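You operate a simulated robot arm through the tools that you are given. There is no shell and no other tool. Be economical: measure what you need, move in short steps, check, and stop when the job is done.

You are at the controls of a simulated robot arm. One attempt, no reset.

Task
Top up the CASTER canister from the matching box and put its lid back.
Fine: empty the box, then stand it where it was. Set down upright: what you pick out.

It is judged by the outcome, as a careful person would: the job done as asked, and still so three seconds after it is handed in. It fails if anything else is knocked over, pushed out of place, dropped, spilled or broken. A push-on lid holds only when it is set on centred and level and pressed home; a screw cap is set on level and turned clockwise until tight.

Robot
A 6-joint arm with a two-finger parallel gripper, fixed in place. Base frame: the origin is at the foot of the arm, x ahead of it, y to its left, z up; the work surface is at about z = 0.91. Lengths are in m, angles in degrees, forces in N, time in s.
With the tool pointing down near the work surface it reaches from about 0.24 to 0.66 m from the base axis. Its first joint turns from -66.0 to 66.0 degrees. Payload 2.9 kg.
The tool frame sits at the grasp point between the pads (the TCP): z along the fingers, y along the line on which they close. The tips reach 0.03 m beyond it. Largest opening 0.11 m; finger width 0.02, thickness 0.01; the body of the gripper, 0.048 by 0.112 m, starts 0.055 m behind the TCP.
Orientation is that of the tool frame in the base frame, as [roll, pitch, yaw] about the fixed x, y, z axes, in that order (R = Rz(yaw) Ry(pitch) Rx(roll)). With the fingers straight down and closing along the base's y, the tool's x points along the base's -x, its y along +y and its z along -z.

Tools
- The arm moves only by the tool play_rows. Its argument "commands" is a list of rows, each a list of 7 numbers: the shift along the tool's x, y, z in units of 40 mm (1.0 is 40 mm), then the turn, a rotation vector about the tool's x, y, z in units of 6 degrees (1.0 is 6 degrees), then the closure, from 0 (fully open) to 1 (shut). In form: [[dx, dy, dz, rx, ry, rz, gripper], ...]. A call has 1 to 20 rows; each row shifts and turns the commanded pose from where the row before left it, along the tool's axes as they then stand. A call with a number of a shift or a turn outside -1 to 1 is refused whole. Each row takes 0.2 s and may step no farther than 0.05 m and 8.6 degrees from the row before; otherwise, or with a gripper value out of range, the whole call is refused. A pose out of reach is approached as far as the arm can. The call stops where the force on the tool passes 40 N (or 10 N more than at its start, if that is more) or the arm is blocked; 0.2 s more then pass. The fingers move at their own pace (about 0.108 m/s each) and stop on an object; they squeeze with about 23 N. The grip force told is the motor's: it shows also when the fingers shut on nothing. Time passes only in rows, and 0.2 s behind the last, so rows that do not move let the fingers close. It gives the time, the measured TCP pose, the force on the tool (base axes), the opening and the grip force at its end, in the units of the frame above (readings bear some noise), with the torque about the TCP (base axes, N m) and any sound that the robot's microphone picked up, and new pictures: "pictures" is both (left out), scene, wrist or none.
- Cameras (640 x 400 px; columns grow to the right, rows downward): "scene" is fixed at [0.0897, 0.439, 1.3987]; the picture's right is [-0.63, -0.78, 0.00], its down [-0.32, 0.26, -0.91] and it looks along [0.71, -0.57, -0.41] (base axes); focal length 289 px, centre (320, 200). "wrist" rides on the gripper at [0.072, 0.017, -0.103] in the tool frame; the picture's right is [-0.23, 0.97, 0.00], its down [-0.76, -0.18, -0.62] and it looks along [-0.61, -0.14, 0.78] (tool axes); focal length 222 px, centre (320, 200). There is no depth. A picture from a camera that has moved, and an enlarged one, comes with that camera's place and axes in the base frame and with its lens.
- enlarge(camera, box): a new picture of the part [left, top, right, bottom] of that camera's present view, enlarged. No time passes.
- close_job(): hands the job in; it is judged then, once.

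Work in short steps. Places have to be worked out from the pictures, the camera data and where the tool is seen: move nearer, look again, correct. Check each grasp and each placing, and mend what went wrong. You have 120 turns and 200 pictures in all, those below and enlarged ones among them. Open the gripper and draw the arm clear of the work before you hand the job in, unless the task says otherwise; then end with one line.

The tools are called after ">>>" as name(argument=value, ...) on one line, values as JSON. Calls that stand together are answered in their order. play_rows: Moves the arm, as the interface text tells. Its arguments: {"type":"object","properties":{"commands":{"type":"array","items":{"type":"array","items":{"type":"number"}}},"pictures":{"type":"string","enum":["both","scene","wrist","none"]}},"required":["commands"]} The other tools are called the same way: enlarge (camera, box) takes an enlarged picture of a part of a camera's view; close_job () hands the job in.

At the start:

```text
time: 0.0
ee_pos: [0.3877, 0.011, 1.2855]
tcp_rot: [180.0, 0.2, -179.9]
force: [0.4, -0.3, -0.1]
torque: [0.01, -0.01, 0.01]
grip_width: 0.11
grasp_force: 0.0
```

scene: 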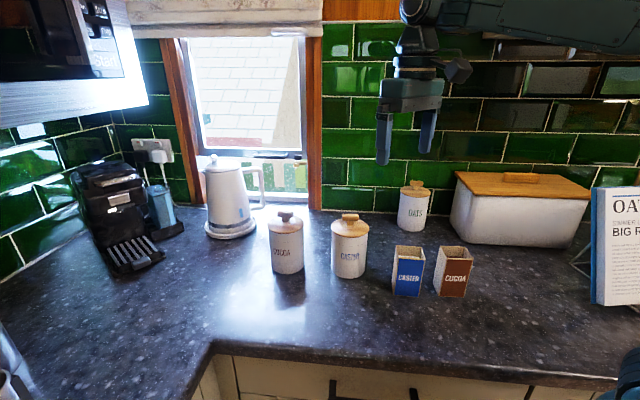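
wrist: 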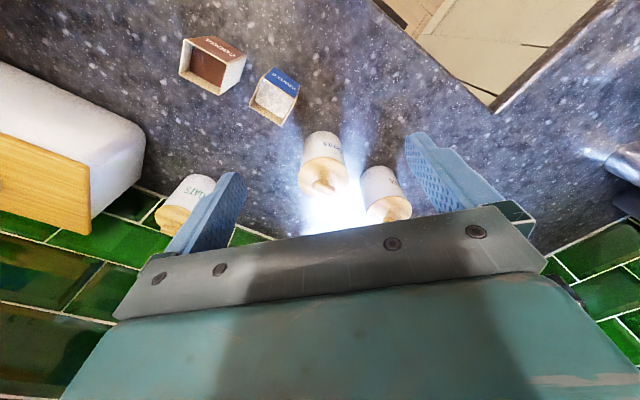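

I'll look closer at the canisters and boxes to read the labels.

>>> enlarge(camera="scene", box=[250, 170, 490, 320])

>>> enlarge(camera="wrist", box=[140, 20, 460, 240])

```text
2.67 times, centred on (370, 245) of scene
camera zoom: at [0.0897, 0.439, 1.3987], right [-0.63, -0.78, 0.0], down [-0.32, 0.26, -0.91], along [0.71, -0.57, -0.41], focal length 771 px, centre (187, 80)
```

zoom: 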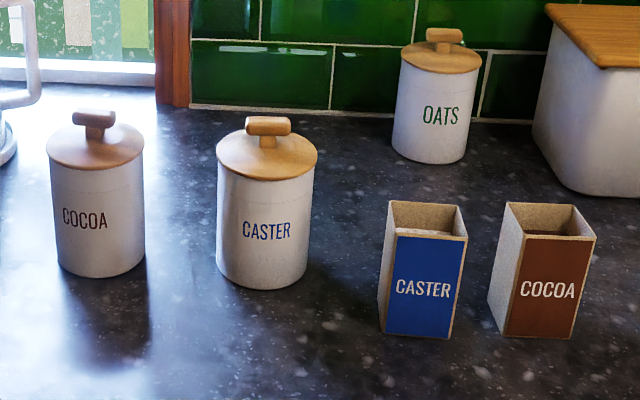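

```text
1.82 times, centred on (300, 130) of wrist
camera zoom: at [0.3155, 0.0282, 1.3894], right [0.23, 0.97, 0.0], down [0.76, -0.18, 0.62], along [0.61, -0.14, -0.78], focal length 404 px, centre (356, 327)
```

zoom: 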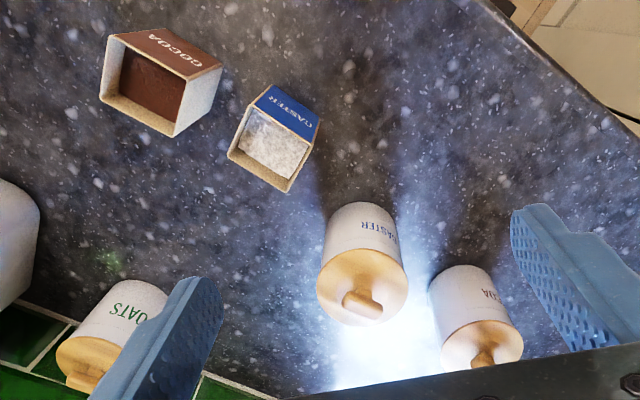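

The CASTER canister looks to be at about (0.533, -0.013) with its knob top near z≈1.07, and the CASTER box at about (0.393, -0.068). I'll move closer over the canister to see the knob.

>>> play_rows(commands=[[-0.6, -0.2, 0.5, 0, 0, 0, 0], [-0.6, -0.2, 0.5, 0, 0, 0, 0], [-0.5, -0.2, 0.5, 0, 0, 0, 0], [0, 0, 0, 0, 0, 0, 0]])

```text
time: 1.0
ee_pos: [0.4543, -0.0135, 1.2272]
tcp_rot: [-180.0, 0.1, -180.0]
force: [0.0, 0.1, -0.3]
torque: [0.01, 0.01, 0.01]
grip_width: 0.1101
grasp_force: 0.1
camera wrist: at [0.3831, 0.0047, 1.3295], right [0.23, 0.97, 0.0], down [0.76, -0.18, 0.62], along [0.61, -0.14, -0.78], focal length 222 px, centre (320, 200)
```

scene: 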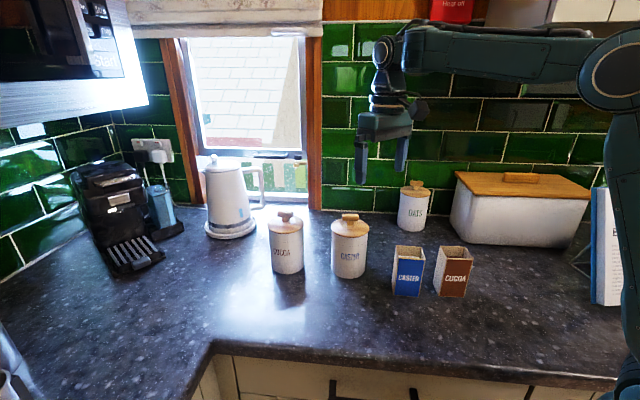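
wrist: 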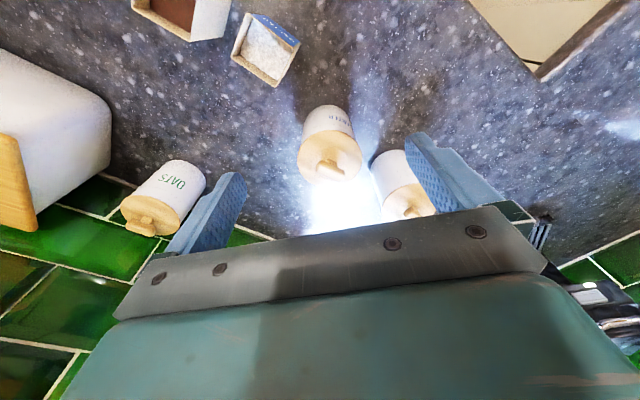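

Enlarging the knob to get its bar orientation and position.

>>> enlarge(camera="wrist", box=[270, 90, 390, 200])

>>> enlarge(camera="scene", box=[310, 200, 390, 290])

>>> enlarge(camera="scene", box=[380, 230, 480, 310])

```text
3.64 times, centred on (330, 145) of wrist
camera zoom: at [0.3831, 0.0047, 1.3295], right [0.23, 0.97, 0.0], down [0.76, -0.18, 0.62], along [0.61, -0.14, -0.78], focal length 808 px, centre (284, 400)
```

zoom: 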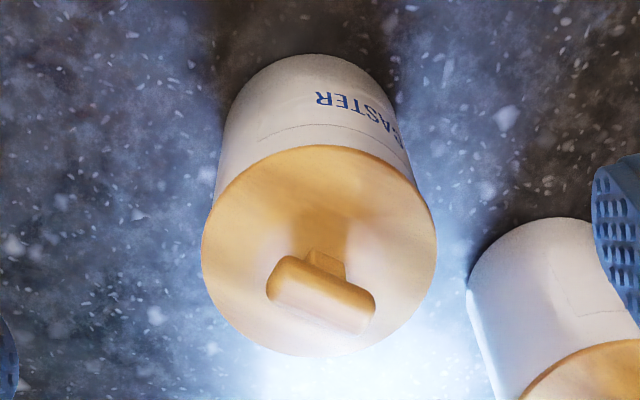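

```text
4.44 times, centred on (350, 245) of scene
camera zoom: at [0.0897, 0.439, 1.3987], right [-0.63, -0.78, 0.0], down [-0.32, 0.26, -0.91], along [0.71, -0.57, -0.41], focal length 1286 px, centre (187, 0)
```

zoom: 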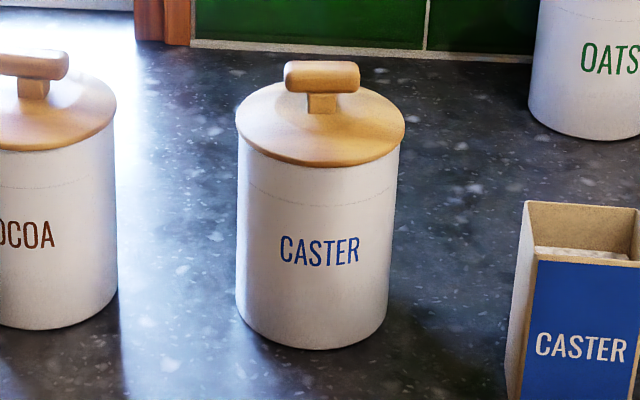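

```text
5.00 times, centred on (430, 270) of scene
camera zoom: at [0.0897, 0.439, 1.3987], right [-0.63, -0.78, 0.0], down [-0.32, 0.26, -0.91], along [0.71, -0.57, -0.41], focal length 1446 px, centre (-230, -150)
```

zoom: 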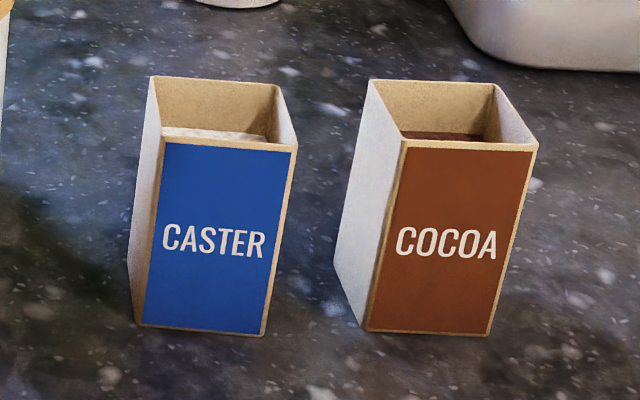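

Knob bar centre is about (0.537, -0.016), top z≈1.073, and its axis is ~36° off base y. I'll move above it and yaw +54° so the fingers close across the bar.

>>> play_rows(commands=[[-0.69, -0.02, 0.5, 0, 0, 0, 0], [-0.69, -0.02, 0.5, 0, 0, 0, 0], [-0.69, -0.02, 0.5, 0, 0, 0, 0], [0, 0, 0, 0, 0, -1, 0], [0, 0, 0, 0, 0, -1, 0], [0, 0, 0, 0, 0, -1, 0], [0, 0, 0, 0, 0, -1, 0], [0, 0, 0, 0, 0, -1, 0], [0, 0, 0, 0, 0, -1, 0], [0, 0, 0, 0, 0, -1, 0], [0, 0, 0, 0, 0, -1, 0], [0, 0, 0, 0, 0, -1, 0], [0, 0, 0, 0, 0, 0, 0]])

```text
time: 3.8
ee_pos: [0.5384, -0.0168, 1.1664]
tcp_rot: [180.0, 0.2, -125.9]
force: [-0.3, 0.0, 0.5]
torque: [0.0, 0.01, 0.03]
grip_width: 0.1099
grasp_force: 0.2
camera wrist: at [0.4833, -0.0634, 1.2696], right [-0.66, 0.75, 0.0], down [0.59, 0.51, 0.62], along [0.47, 0.41, -0.78], focal length 222 px, centre (320, 200)
```

scene: 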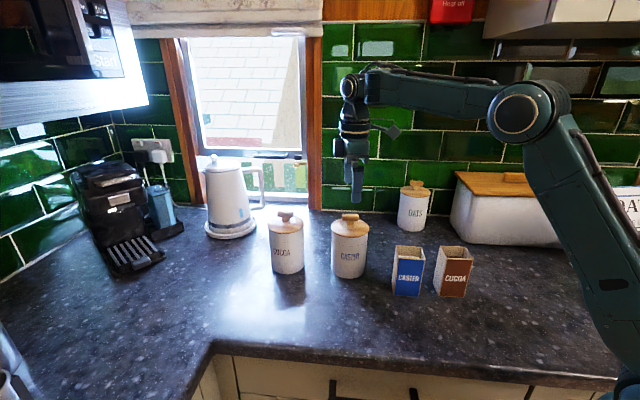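
wrist: 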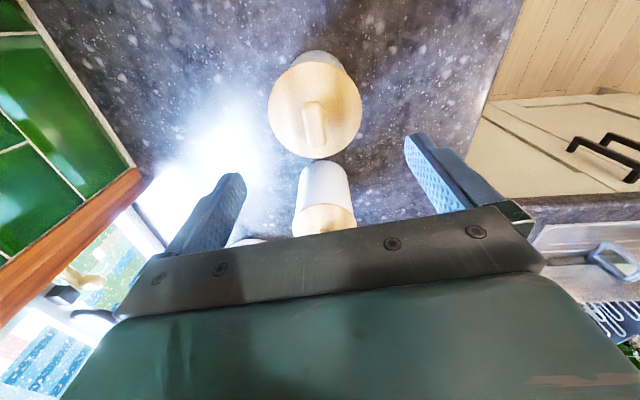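

Bar now appears aligned with the finger planes. Zooming in to refine its centre.

>>> enlarge(camera="wrist", box=[240, 40, 400, 170])

```text
3.08 times, centred on (320, 105) of wrist
camera zoom: at [0.4833, -0.0634, 1.2696], right [-0.66, 0.75, 0.0], down [0.59, 0.51, 0.62], along [0.47, 0.41, -0.78], focal length 684 px, centre (320, 492)
```

zoom: 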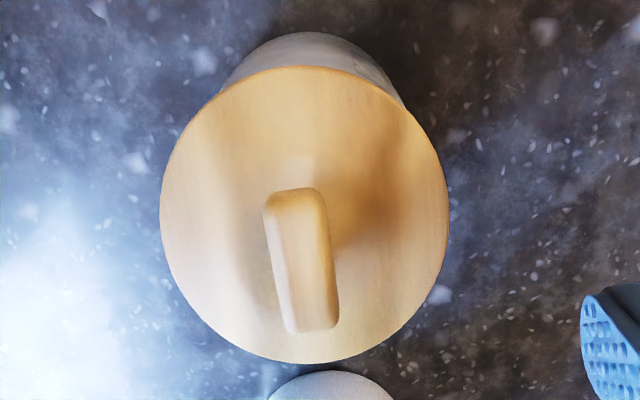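

Centre refined to about (0.539, -0.019). Slight yaw correction, then descend to TCP z≈1.079 and close on the bar.

>>> play_rows(commands=[[0.03, -0.03, 0.5, 0, 0, 0.7, 0.2], [0, 0, 0.7, 0, 0, 0, 0.3], [0, 0, 0.7, 0, 0, 0, 0.4], [0, 0, 0.28, 0, 0, 0, 0.4], [0, 0, 0, 0, 0, 0, 0.4]])

```text
time: 5.0
ee_pos: [0.54, -0.0176, 1.0792]
tcp_rot: [-180.0, 0.1, -130.1]
force: [0.1, 0.1, 0.6]
torque: [0.02, -0.02, -0.03]
grip_width: 0.0658
grasp_force: 0.1
camera wrist: at [0.4797, -0.0612, 1.1823], right [-0.6, 0.8, 0.0], down [0.63, 0.47, 0.62], along [0.5, 0.37, -0.78], focal length 222 px, centre (320, 200)
```

scene: 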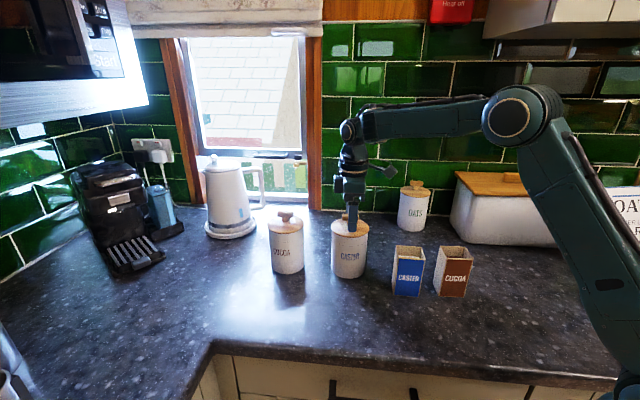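
wrist: 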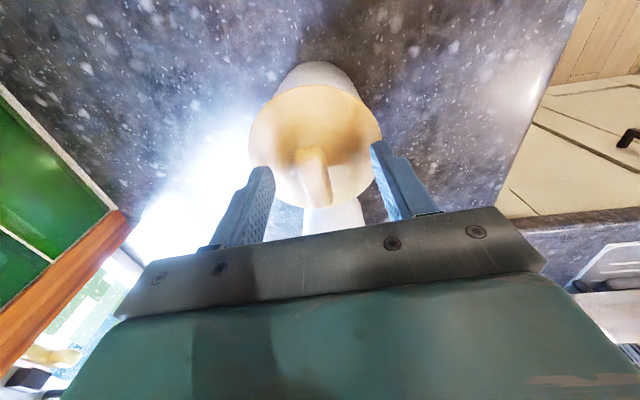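

Fingers straddle the bar. Lower 4 mm and close.

>>> play_rows(commands=[[0, 0, 0.1, 0, 0, 0, 0.4], [0, 0, 0, 0, 0, 0, 0.6], [0, 0, 0, 0, 0, 0, 0.75], [0, 0, 0, 0, 0, 0, 0.9], [0, 0, 0, 0, 0, 0, 0.9], [0, 0, 0, 0, 0, 0, 0.9]])

```text
time: 6.4
ee_pos: [0.539, -0.0184, 1.0761]
tcp_rot: [-179.8, 0.2, -130.1]
force: [5.5, -3.4, 16.9]
torque: [-0.06, -0.28, -0.02]
grip_width: 0.0176
grasp_force: 23.2
camera wrist: at [0.4799, -0.0615, 1.1796], right [-0.6, 0.8, 0.0], down [0.62, 0.47, 0.63], along [0.5, 0.37, -0.78], focal length 222 px, centre (320, 200)
```

scene: 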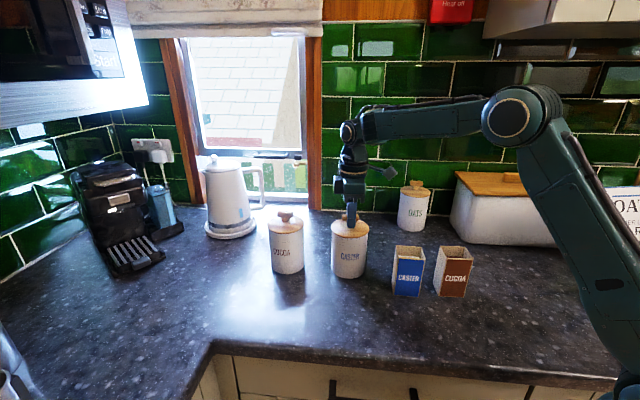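
wrist: 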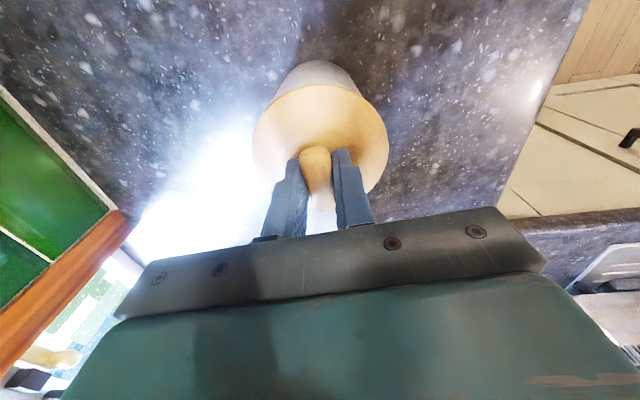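

Grip on bar is good (17.6 mm, 23 N). Lift gently and watch whether the canister comes along.

>>> play_rows(commands=[[0, 0, -0.1, 0, 0, 0, 0.95], [0, 0, -0.15, 0, 0, 0, 0.95], [0, 0, -0.2, 0, 0, 0, 0.95], [0, 0, -0.2, 0, 0, 0, 0.95], [0, 0, 0, 0, 0, 0, 0.95]])

>>> enlarge(camera="scene", box=[310, 180, 390, 290])

```text
time: 7.6
ee_pos: [0.5396, -0.0178, 1.1001]
tcp_rot: [-179.9, 0.0, -130.1]
force: [0.4, -0.6, -0.9]
torque: [0.01, -0.01, -0.02]
grip_width: 0.0175
grasp_force: 22.8
camera wrist: at [0.4797, -0.0609, 1.2044], right [-0.6, 0.8, 0.0], down [0.63, 0.47, 0.62], along [0.5, 0.37, -0.78], focal length 222 px, centre (320, 200)
```

scene: 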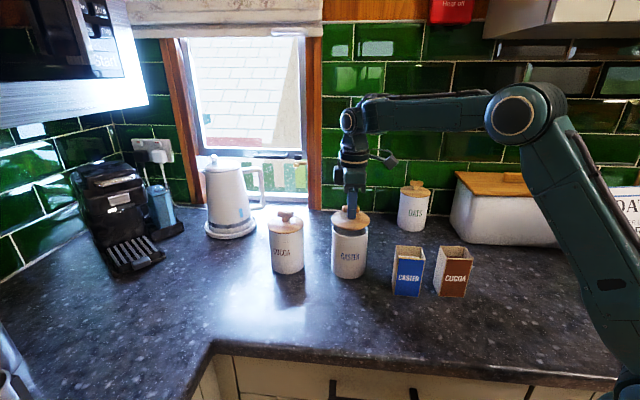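
wrist: 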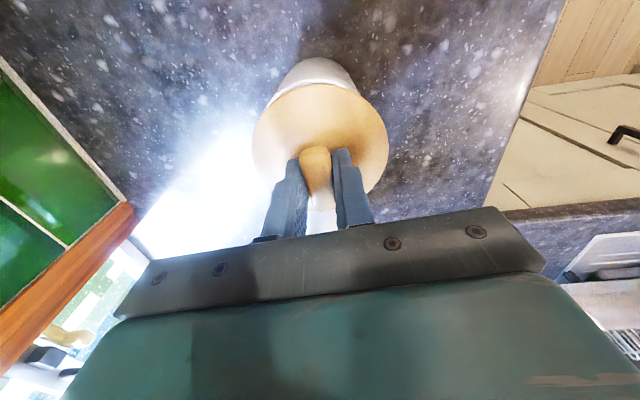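

```text
3.64 times, centred on (350, 235) of scene
camera zoom: at [0.0897, 0.439, 1.3987], right [-0.63, -0.78, 0.0], down [-0.32, 0.26, -0.91], along [0.71, -0.57, -0.41], focal length 1052 px, centre (211, 73)
```

zoom: 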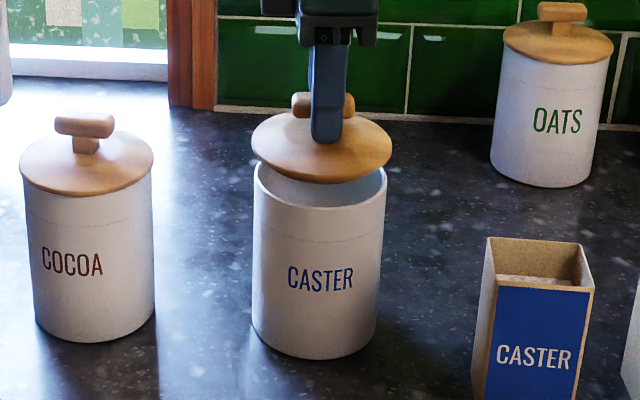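

The lid is off and the canister stays put. Lift more and move the lid to free counter near (0.43, 0.085).

>>> play_rows(commands=[[0, 0, -0.6, 0, 0, 0, 0.95], [0, 0, -0.6, 0, 0, 0, 0.95], [0, 0, -0.3, 0, 0, 0, 0.95], [-0.04, 0.75, 0, 0, 0, 0, 0.95], [-0.04, 0.75, 0, 0, 0, 0, 0.95], [-0.04, 0.75, 0, 0, 0, 0, 0.95], [-0.04, 0.75, 0, 0, 0, 0, 0.95], [-0.04, 0.75, 0, 0, 0, 0, 0.95], [0, 0, 0, 0, 0, 0, 0.95]])

>>> enlarge(camera="scene", box=[200, 150, 400, 290])

```text
time: 9.6
ee_pos: [0.4299, 0.0865, 1.1608]
tcp_rot: [180.0, 0.1, -130.1]
force: [0.1, 0.0, -0.2]
torque: [0.02, 0.02, 0.0]
grip_width: 0.0177
grasp_force: 23.5
camera wrist: at [0.3702, 0.0425, 1.264], right [-0.6, 0.8, 0.0], down [0.63, 0.47, 0.62], along [0.5, 0.37, -0.78], focal length 222 px, centre (320, 200)
```

scene: 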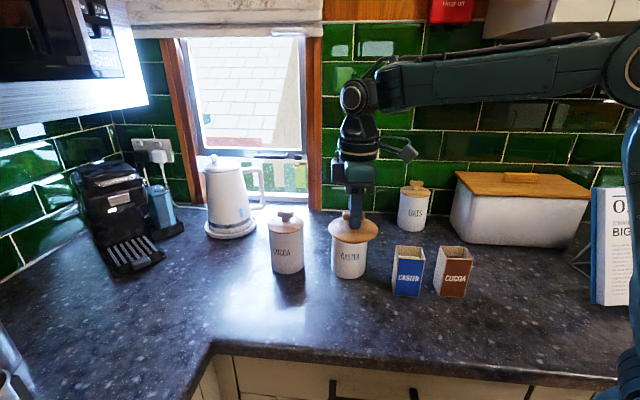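
wrist: 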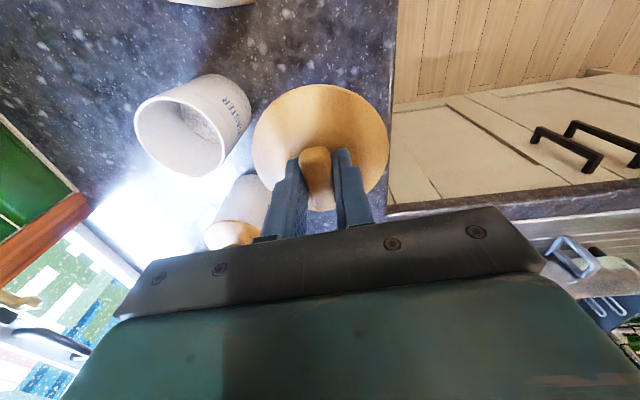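

```text
2.86 times, centred on (300, 220) of scene
camera zoom: at [0.0897, 0.439, 1.3987], right [-0.63, -0.78, 0.0], down [-0.32, 0.26, -0.91], along [0.71, -0.57, -0.41], focal length 826 px, centre (377, 143)
```

zoom: 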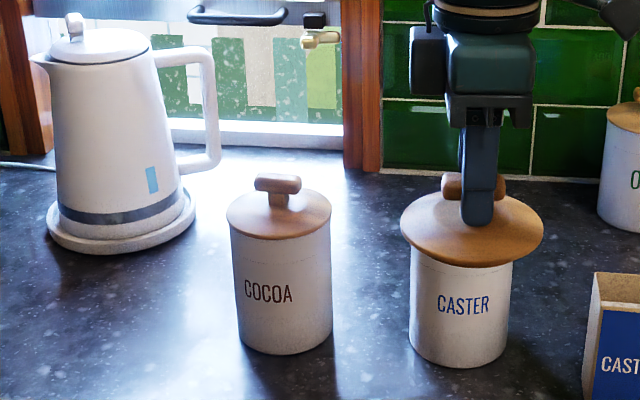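

Looking inside the open canister for anything that must be taken out.

>>> enlarge(camera="wrist", box=[110, 60, 270, 190])

```text
3.08 times, centred on (190, 125) of wrist
camera zoom: at [0.3702, 0.0425, 1.264], right [-0.6, 0.8, 0.0], down [0.63, 0.47, 0.62], along [0.5, 0.37, -0.78], focal length 684 px, centre (720, 431)
```

zoom: 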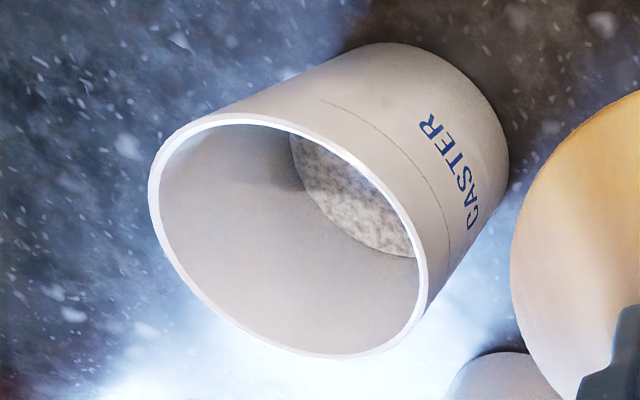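

Canister appears to hold just some sugar. Lowering the lid towards the counter.

>>> play_rows(commands=[[0, 0, 0.8, 0, 0, 0, 0.95], [0, 0, 0.8, 0, 0, 0, 0.95], [0, 0, 0.8, 0, 0, 0, 0.95], [0, 0, 0.8, 0, 0, 0, 0.95], [0, 0, 0.8, 0, 0, 0, 0.95], [0, 0, 0.4, 0, 0, 0, 0.95], [0, 0, 0, 0, 0, 0, 0.95]])

>>> enlarge(camera="scene", box=[270, 210, 410, 320])

```text
time: 11.2
ee_pos: [0.4286, 0.0864, 0.9838]
tcp_rot: [179.9, 0.1, -130.1]
force: [-0.8, -1.0, -1.1]
torque: [0.0, 0.02, 0.04]
grip_width: 0.0179
grasp_force: 22.9
camera wrist: at [0.3695, 0.0424, 1.0881], right [-0.6, 0.8, 0.0], down [0.63, 0.47, 0.62], along [0.5, 0.37, -0.78], focal length 222 px, centre (320, 200)
```

scene: 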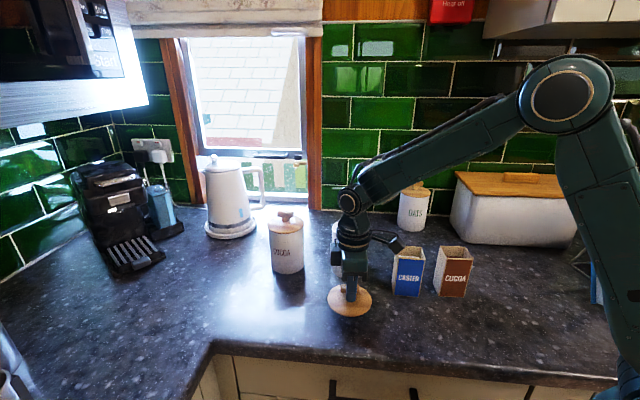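
wrist: 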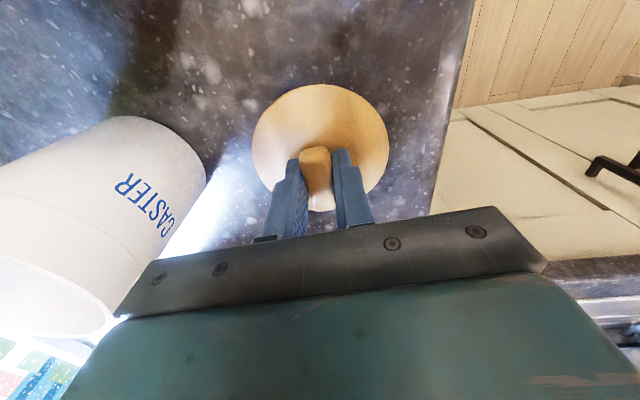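

```text
3.64 times, centred on (340, 265) of scene
camera zoom: at [0.0897, 0.439, 1.3987], right [-0.63, -0.78, 0.0], down [-0.32, 0.26, -0.91], along [0.71, -0.57, -0.41], focal length 1052 px, centre (247, -36)
```

zoom: 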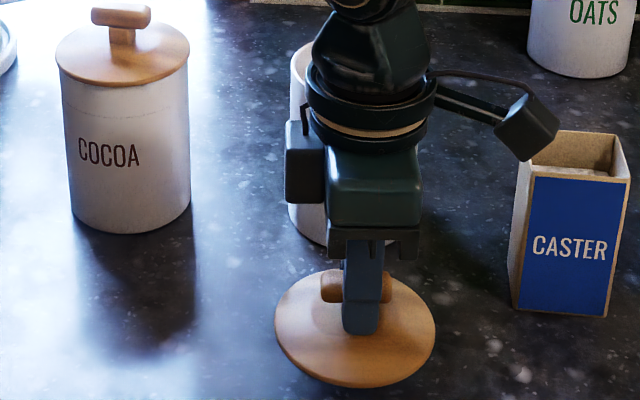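

Lid still a bit above the counter. Descend slowly to contact.

>>> play_rows(commands=[[0, 0, 0.1, 0, 0, 0, 0.95], [0, 0, 0.1, 0, 0, 0, 0.95], [0, 0, 0.1, 0, 0, 0, 0.95], [0, 0, 0.05, 0, 0, 0, 0.95], [0, 0, 0, 0, 0, 0, 0.95]], pictures="none")

```text
time: 12.4
ee_pos: [0.4297, 0.0857, 0.9706]
tcp_rot: [180.0, 0.1, -130.1]
force: [-0.4, 0.8, -2.3]
torque: [0.01, -0.01, -0.01]
grip_width: 0.0176
grasp_force: 22.4
```

No contact yet; continue in smaller steps.

>>> play_rows(commands=[[0, 0, 0.05, 0, 0, 0, 0.95], [0, 0, 0.05, 0, 0, 0, 0.95], [0, 0, 0.05, 0, 0, 0, 0.95], [0, 0, 0, 0, 0, 0, 0.95]], pictures="none")

```text
time: 13.4
ee_pos: [0.4303, 0.0857, 0.9649]
tcp_rot: [180.0, 0.1, -130.0]
force: [-0.5, 0.1, -1.3]
torque: [-0.04, -0.03, -0.02]
grip_width: 0.0177
grasp_force: 22.8
```

>>> play_rows(commands=[[0, 0, 0.05, 0, 0, 0, 0.95], [0, 0, 0.05, 0, 0, 0, 0.95], [0, 0, 0, 0, 0, 0, 0.95]], pictures="scene")

>>> enlarge(camera="scene", box=[310, 260, 390, 330])

```text
time: 14.2
ee_pos: [0.4291, 0.0865, 0.9611]
tcp_rot: [180.0, 0.1, -130.2]
force: [0.4, -0.1, -1.7]
torque: [0.02, 0.0, 0.01]
grip_width: 0.0173
grasp_force: 23.2
```

scene: 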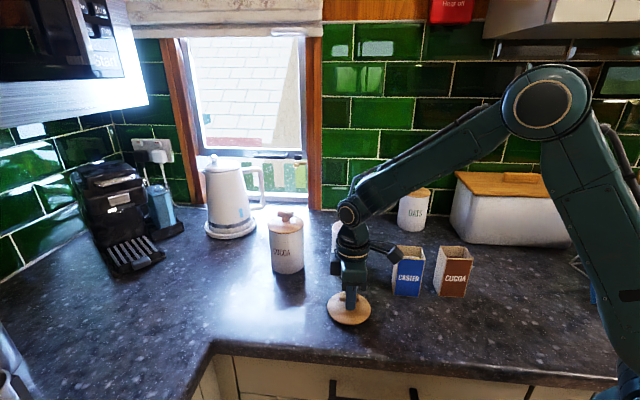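

```text
5.71 times, centred on (350, 295) of scene
camera zoom: at [0.0897, 0.439, 1.3987], right [-0.63, -0.78, 0.0], down [-0.32, 0.26, -0.91], along [0.71, -0.57, -0.41], focal length 1653 px, centre (149, -343)
```

zoom: 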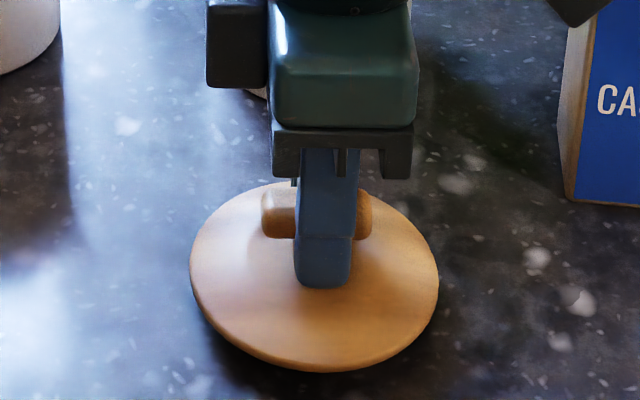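

Very close to the counter judging by the shadow. Keep inching down.

>>> play_rows(commands=[[0, 0, 0.05, 0, 0, 0, 0.95], [0, 0, 0.05, 0, 0, 0, 0.95], [0, 0, 0, 0, 0, 0, 0.95]], pictures="none")

```text
time: 15.0
ee_pos: [0.4294, 0.0863, 0.9587]
tcp_rot: [-179.9, 0.1, -130.1]
force: [-7.5, -1.2, 31.4]
torque: [-0.2, 0.39, 0.01]
grip_width: 0.0176
grasp_force: 23.2
```

Contact with the counter at TCP z≈0.959. Ease up 1.5 mm and open.

>>> play_rows(commands=[[0, 0, -0.03, 0, 0, 0, 0.95], [0, 0, 0, 0, 0, 0, 0.8], [0, 0, 0, 0, 0, 0, 0.65], [0, 0, 0, 0, 0, 0, 0.55], [0, 0, -0.3, 0, 0, 0, 0.5], [0, 0, -0.7, 0, 0, 0, 0.5], [0, 0, -0.9, 0, 0, 0, 0.4], [0, 0, -0.9, 0, 0, 0, 0.4], [0, 0, -0.9, 0, 0, 0, 0.4], [0, 0, -0.9, 0, 0, 0, 0.4], [0, 0, -0.9, 0, 0, 0, 0.4]])

>>> enlarge(camera="scene", box=[290, 200, 450, 330])

```text
time: 17.4
ee_pos: [0.4285, 0.0857, 1.1767]
tcp_rot: [-180.0, 0.0, -130.3]
force: [-0.8, -0.3, 0.0]
torque: [-0.02, 0.03, 0.03]
grip_width: 0.0661
grasp_force: 0.0
camera wrist: at [0.3688, 0.0415, 1.2814], right [-0.6, 0.8, 0.0], down [0.63, 0.47, 0.62], along [0.5, 0.37, -0.78], focal length 222 px, centre (320, 200)
```

scene: 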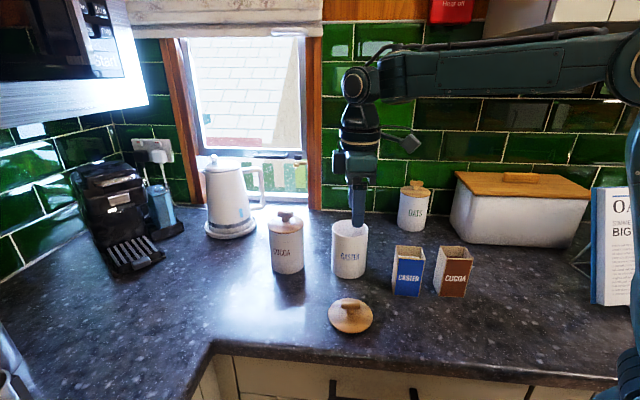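
wrist: 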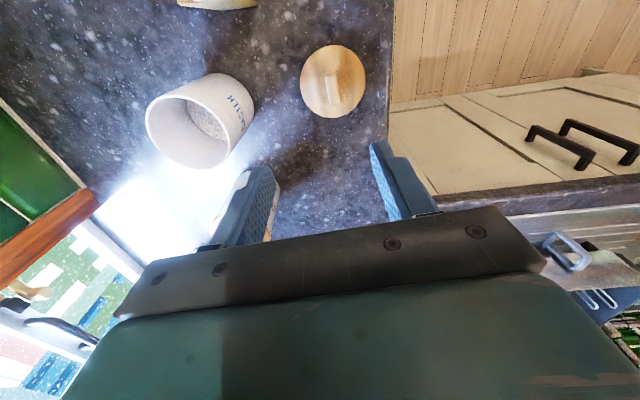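

```text
3.08 times, centred on (370, 265) of scene
camera zoom: at [0.0897, 0.439, 1.3987], right [-0.63, -0.78, 0.0], down [-0.32, 0.26, -0.91], along [0.71, -0.57, -0.41], focal length 890 px, centre (166, 0)
```

zoom: 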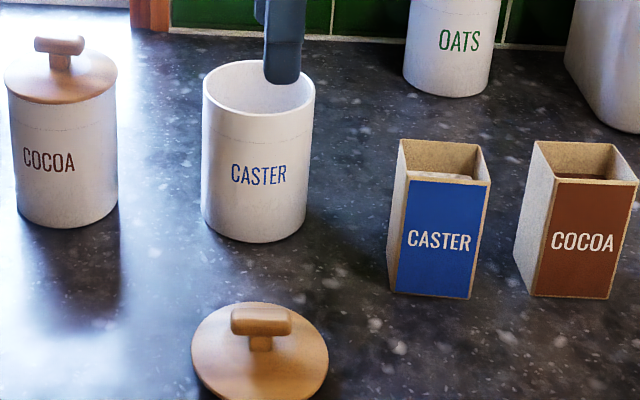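

Lid sits flat and upright. Next, go above the CASTER box (≈(0.39,-0.067)) and turn so the fingers will close across its 57 mm width.

>>> play_rows(commands=[[0.89, -0.43, 0, 0, 0, 0, 0.2], [0.89, -0.43, 0, 0, 0, 0, 0.2], [0.89, -0.43, 0, 0, 0, 0, 0.2], [0.89, -0.43, 0, 0, 0, 0, 0.2], [0, 0, 0, 0, 0, 1, 0.2], [0, 0, 0, 0, 0, 1, 0.2], [0, 0, 0, 0, 0, 1, 0.2], [0, 0, 0, 0, 0, 1, 0.2], [0, 0, 0, 0, 0, 1, 0.2], [0, 0, 0, 0, 0, 1, 0.2], [0, 0, 0, 0, 0, 1, 0.2], [0, 0, 0, 0, 0, 1, 0.2], [0, 0, 0, 0, 0, 1, 0.2], [0, 0, 0, 0, 0, 1, 0.2], [0, 0, 0, 0, 0, 1, 0.2], [0, 0, 0, 0, 0, 1, 0.2], [0, 0, 0, 0, 0, 1, 0.2], [0, 0, 0, 0, 0, 1, 0.2], [0, 0, 0, 0, 0, 1, 0.2], [0, 0, 0, 0, 0, 0.8, 0.2]])

```text
time: 21.6
ee_pos: [0.389, -0.0676, 1.1779]
tcp_rot: [179.9, -0.1, 135.0]
force: [-0.9, 0.1, 0.3]
torque: [-0.03, 0.01, 0.0]
grip_width: 0.0879
grasp_force: 0.1
camera wrist: at [0.3512, -0.0036, 1.2813], right [0.85, 0.53, 0.0], down [0.41, -0.67, 0.62], along [0.33, -0.53, -0.78], focal length 222 px, centre (320, 200)
```

scene: 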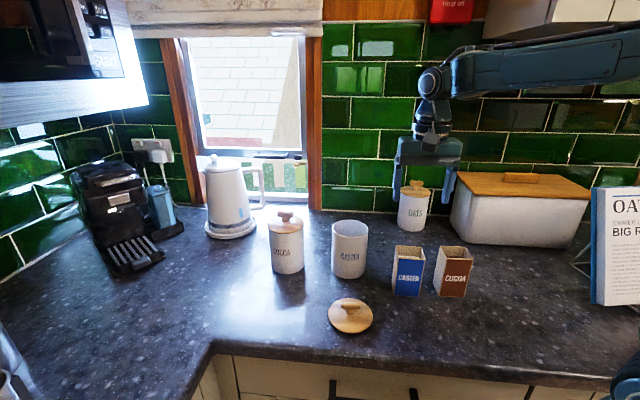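
wrist: 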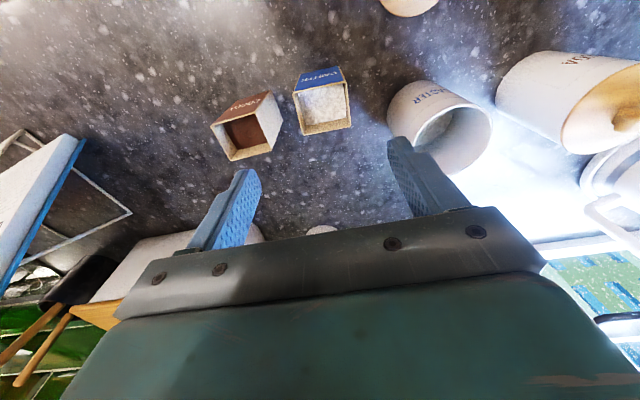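

Zoom in to refine the box's position and yaw.

>>> enlarge(camera="wrist", box=[200, 50, 400, 170])

>>> enlarge(camera="wrist", box=[370, 60, 520, 190])

```text
3.20 times, centred on (300, 110) of wrist
camera zoom: at [0.3512, -0.0036, 1.2813], right [0.85, 0.53, 0.0], down [0.41, -0.67, 0.62], along [0.33, -0.53, -0.78], focal length 711 px, centre (384, 488)
```

zoom: 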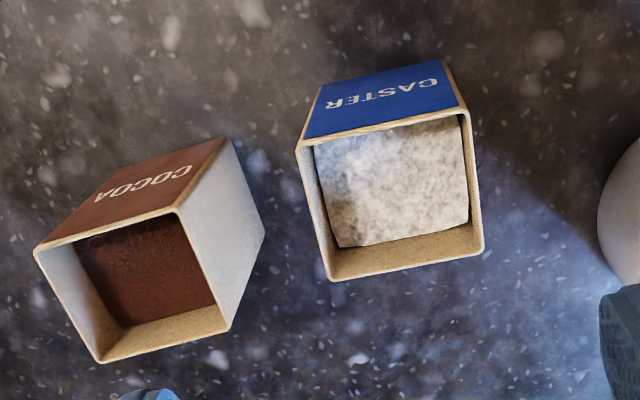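

```text
3.08 times, centred on (445, 125) of wrist
camera zoom: at [0.3512, -0.0036, 1.2813], right [0.85, 0.53, 0.0], down [0.41, -0.67, 0.62], along [0.33, -0.53, -0.78], focal length 684 px, centre (-65, 431)
```

zoom: 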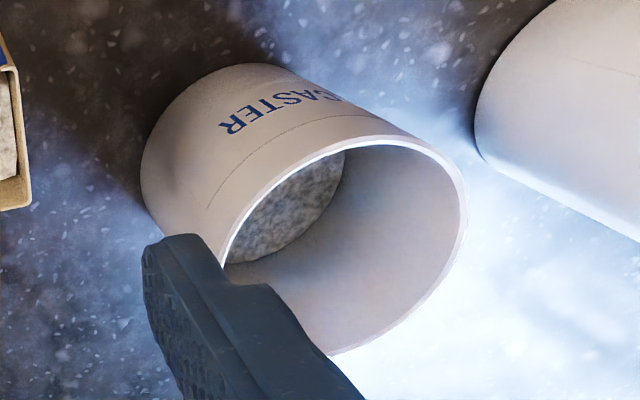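

Box top centre works out to about (0.396,-0.068), 59×50 mm, yaw ≈ 44°. I'll tilt the gripper 30° (palm leaning to the label side) so the pouring edge stays clear of the palm later.

>>> play_rows(commands=[[-0.1, 0.12, 0, 0, 0, 0, 0.2], [0, 0, 0, 0, -1, 0, 0.2], [0, 0, 0, 0, -1, 0, 0.2], [0, 0, 0, 0, -1, 0, 0.2], [0, 0, 0, 0, -1, 0, 0.2], [0, 0, 0, 0, -1, 0, 0.2], [0.35, 0, 0.6, 0, 0, 0, 0.2], [0.35, 0, 0.6, 0, 0, 0, 0.2], [0.35, 0, 0.6, 0, 0, 0, 0.2], [0, 0, 0, 0, 0, 0, 0.2]])

>>> enlarge(camera="wrist", box=[200, 50, 440, 230])

>>> enlarge(camera="scene", box=[320, 180, 500, 310])

```text
time: 23.8
ee_pos: [0.3962, -0.0673, 1.0942]
tcp_rot: [180.0, 30.0, 135.0]
force: [0.4, 0.6, -0.6]
torque: [0.0, 0.02, -0.01]
grip_width: 0.0879
grasp_force: 0.1
camera wrist: at [0.3274, 0.0271, 1.148], right [0.83, 0.55, 0.12], down [0.12, -0.37, 0.92], along [0.55, -0.75, -0.37], focal length 222 px, centre (320, 200)
```

scene: 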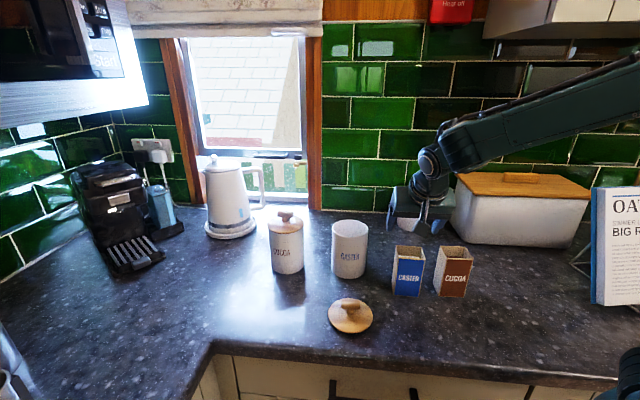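
wrist: 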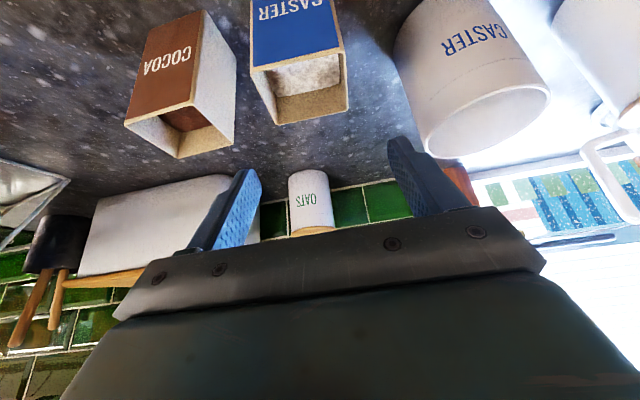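

```text
2.22 times, centred on (320, 140) of wrist
camera zoom: at [0.3274, 0.0271, 1.148], right [0.83, 0.55, 0.12], down [0.12, -0.37, 0.92], along [0.55, -0.75, -0.37], focal length 494 px, centre (320, 333)
```

zoom: 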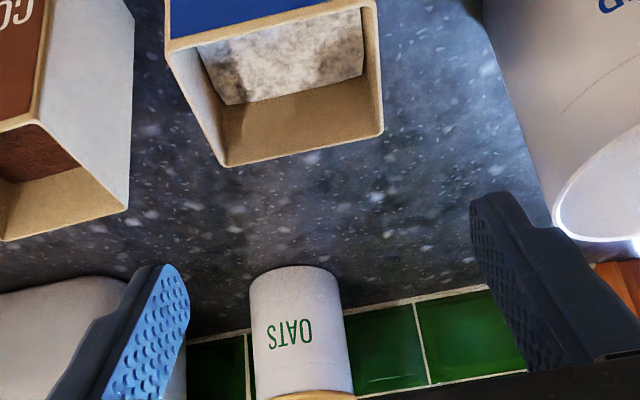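

```text
3.08 times, centred on (410, 245) of scene
camera zoom: at [0.0897, 0.439, 1.3987], right [-0.63, -0.78, 0.0], down [-0.32, 0.26, -0.91], along [0.71, -0.57, -0.41], focal length 890 px, centre (43, 62)
```

zoom: 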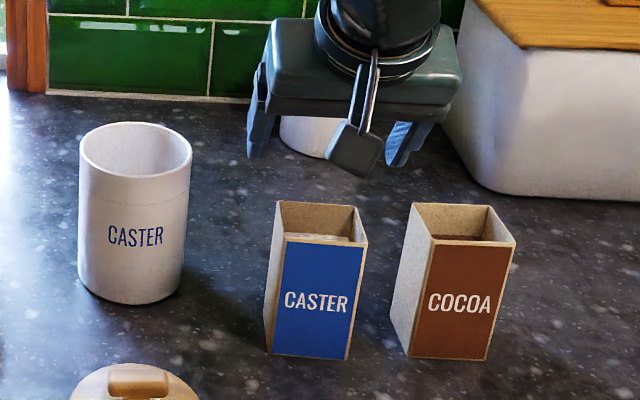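

Box centre refined to ≈(0.398,-0.070) with yaw ~42°. Correct slightly and descend around the box to TCP z≈0.977.

>>> play_rows(commands=[[0.348, 0, 0.644, 0.25, 0, 0.43, 0.2], [0.348, 0, 0.644, 0, 0, 0, 0.2], [0.348, 0, 0.644, 0, 0, 0, 0.2], [0, 0, 0, 0, 0, 0, 0.2]])

>>> enlarge(camera="scene", box=[320, 180, 500, 310])

```text
time: 24.8
ee_pos: [0.3979, -0.0683, 1.0068]
tcp_rot: [179.8, 30.1, 132.1]
force: [-0.1, 0.6, 0.3]
torque: [0.0, -0.02, -0.03]
grip_width: 0.0881
grasp_force: 0.0
camera wrist: at [0.3342, 0.0283, 1.0598], right [0.85, 0.51, 0.12], down [0.1, -0.38, 0.92], along [0.51, -0.78, -0.37], focal length 222 px, centre (320, 200)
```

scene: 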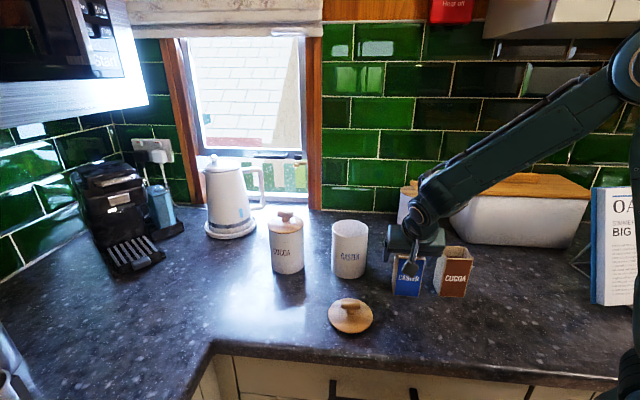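
wrist: 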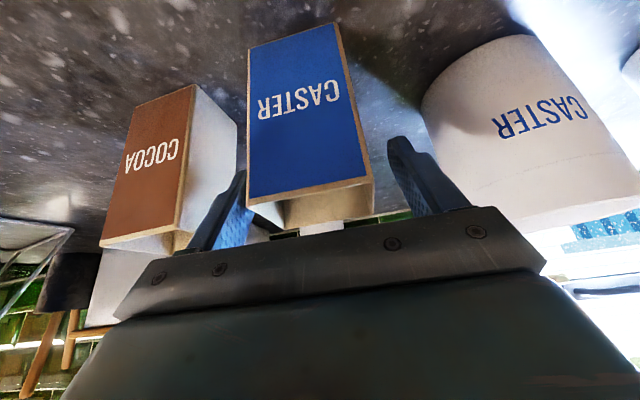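

```text
3.08 times, centred on (410, 245) of scene
camera zoom: at [0.0897, 0.439, 1.3987], right [-0.63, -0.78, 0.0], down [-0.32, 0.26, -0.91], along [0.71, -0.57, -0.41], focal length 890 px, centre (43, 62)
```

zoom: 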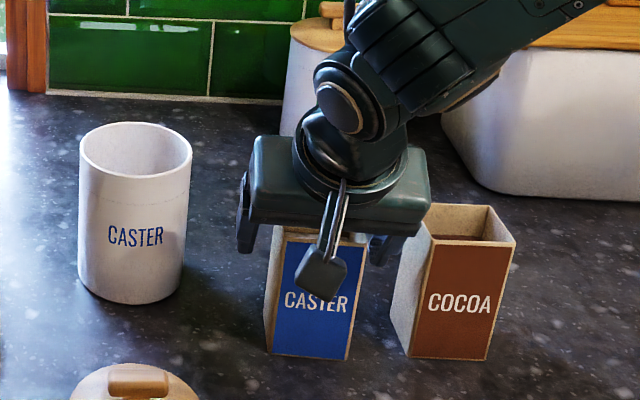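

The fingers straddle the box with clearance on both sides. Continue down to z≈0.98.

>>> play_rows(commands=[[0.17, 0, 0.29, 0, 0, 0, 0.2], [0.16, 0, 0.29, 0, 0, 0, 0.2], [0, 0, 0, 0, 0, 0, 0.2]])

>>> enlarge(camera="wrist", box=[180, 60, 460, 260])

```text
time: 25.6
ee_pos: [0.3986, -0.0687, 0.9802]
tcp_rot: [179.9, 29.9, 132.0]
force: [0.0, -0.2, 0.4]
torque: [-0.01, 0.0, 0.01]
grip_width: 0.0881
grasp_force: 0.0
camera wrist: at [0.3345, 0.0285, 1.0337], right [0.85, 0.51, 0.11], down [0.1, -0.38, 0.92], along [0.51, -0.78, -0.37], focal length 222 px, centre (320, 200)
```

scene: 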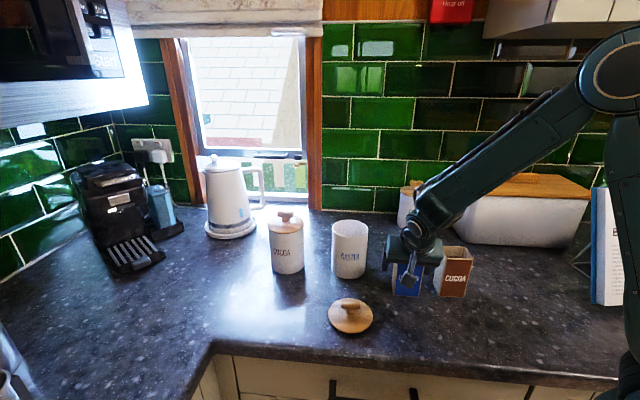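
wrist: 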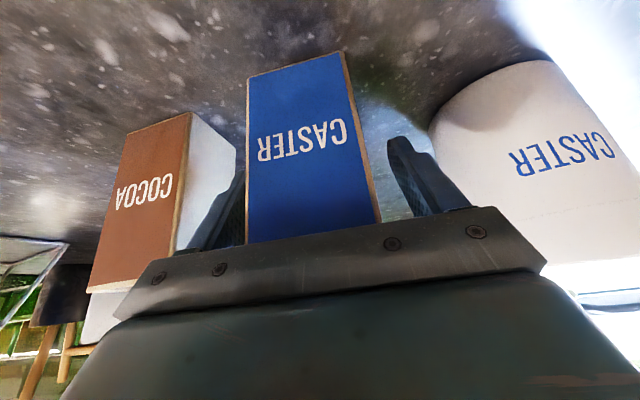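

```text
2.00 times, centred on (320, 160) of wrist
camera zoom: at [0.3345, 0.0285, 1.0337], right [0.85, 0.51, 0.11], down [0.1, -0.38, 0.92], along [0.51, -0.78, -0.37], focal length 444 px, centre (320, 280)
```

zoom: 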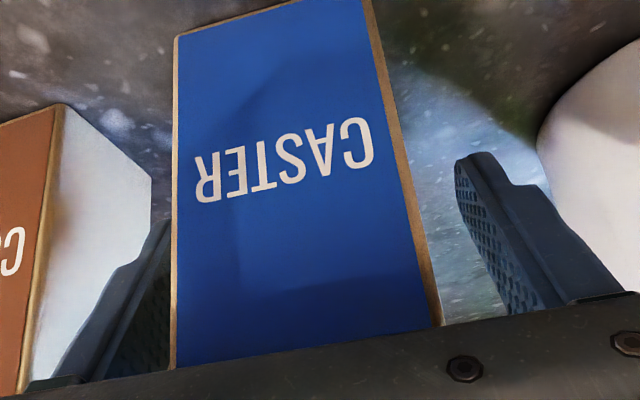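

Box sits centred between the fingers. Close gently.

>>> play_rows(commands=[[0, 0, 0, 0, 0, 0, 0.3], [0, 0, 0, 0, 0, 0, 0.38], [0, 0, 0, 0, 0, 0, 0.45], [0, 0, 0, 0, 0, 0, 0.55], [0, 0, 0, 0, 0, 0, 0.65], [0, 0, 0, 0, 0, 0, 0.65]])

```text
time: 27.0
ee_pos: [0.3975, -0.0677, 0.9793]
tcp_rot: [179.9, 30.0, 132.0]
force: [0.0, 0.1, 0.4]
torque: [-0.09, 0.09, -0.01]
grip_width: 0.0602
grasp_force: 22.7
camera wrist: at [0.3344, 0.0285, 1.0338], right [0.85, 0.51, 0.11], down [0.1, -0.38, 0.92], along [0.51, -0.78, -0.37], focal length 222 px, centre (320, 200)
```

scene: 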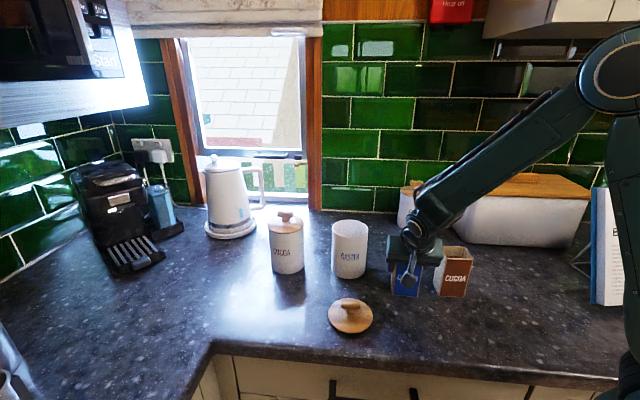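
wrist: 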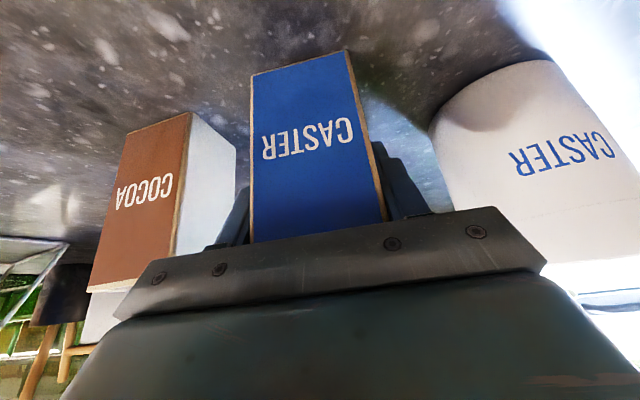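

Solid grip at 60 mm. Lift straight up, slowly at first.

>>> play_rows(commands=[[-0.1, 0, -0.173, 0, 0, 0, 0.7], [-0.2, 0, -0.346, 0, 0, 0, 0.7], [-0.4, 0, -0.693, 0, 0, 0, 0.7], [-0.4, 0, -0.693, 0, 0, 0, 0.7], [-0.4, 0, -0.693, 0, 0, 0, 0.7], [-0.4, 0, -0.693, 0, 0, 0, 0.7], [-0.4, 0, -0.693, 0, 0, 0, 0.7], [0, 0, 0, 0, 0, 0, 0.7]])

```text
time: 28.8
ee_pos: [0.3989, -0.0673, 1.1649]
tcp_rot: [179.9, 30.0, 132.1]
force: [-0.7, 1.3, -2.1]
torque: [-0.01, -0.02, 0.0]
grip_width: 0.0597
grasp_force: 23.1
camera wrist: at [0.334, 0.0288, 1.218], right [0.85, 0.51, 0.11], down [0.1, -0.38, 0.92], along [0.51, -0.78, -0.37], focal length 222 px, centre (320, 200)
```

scene: 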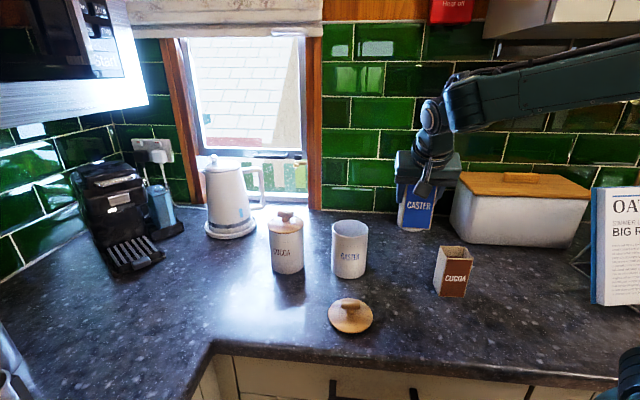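
wrist: 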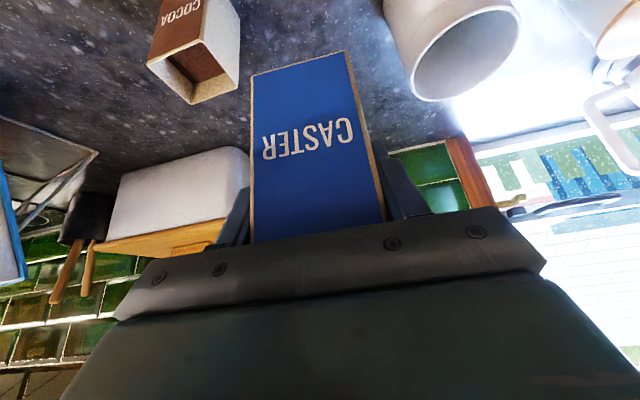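

Box lifted cleanly. Rotate the whole pose about the vertical by −87°, so the pour direction will face back toward the base with the camera on the upper side.

>>> play_rows(commands=[[0, 0, 0, 0.5, 0, 0.866, 0.7], [0, 0, 0, 0.5, 0, 0.866, 0.7], [0, 0, 0, 0.5, 0, 0.866, 0.7], [0, 0, 0, 0.5, 0, 0.866, 0.7], [0, 0, 0, 0.5, 0, 0.866, 0.7], [0, 0, 0, 0.5, 0, 0.866, 0.7], [0, 0, 0, 0.5, 0, 0.866, 0.7], [0, 0, 0, 0.5, 0, 0.866, 0.7], [0, 0, 0, 0, 0, 0, 0.7]], pictures="scene")

```text
time: 30.8
ee_pos: [0.3972, -0.0689, 1.1628]
tcp_rot: [180.0, 29.9, 83.8]
force: [-0.2, -0.9, -2.0]
torque: [-0.03, -0.01, 0.02]
grip_width: 0.0597
grasp_force: 23.0
```

scene: 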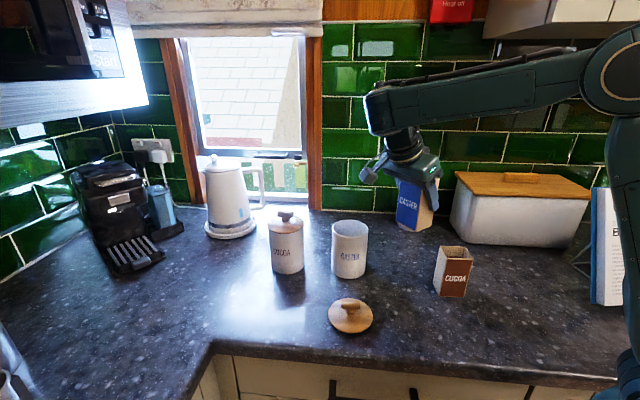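

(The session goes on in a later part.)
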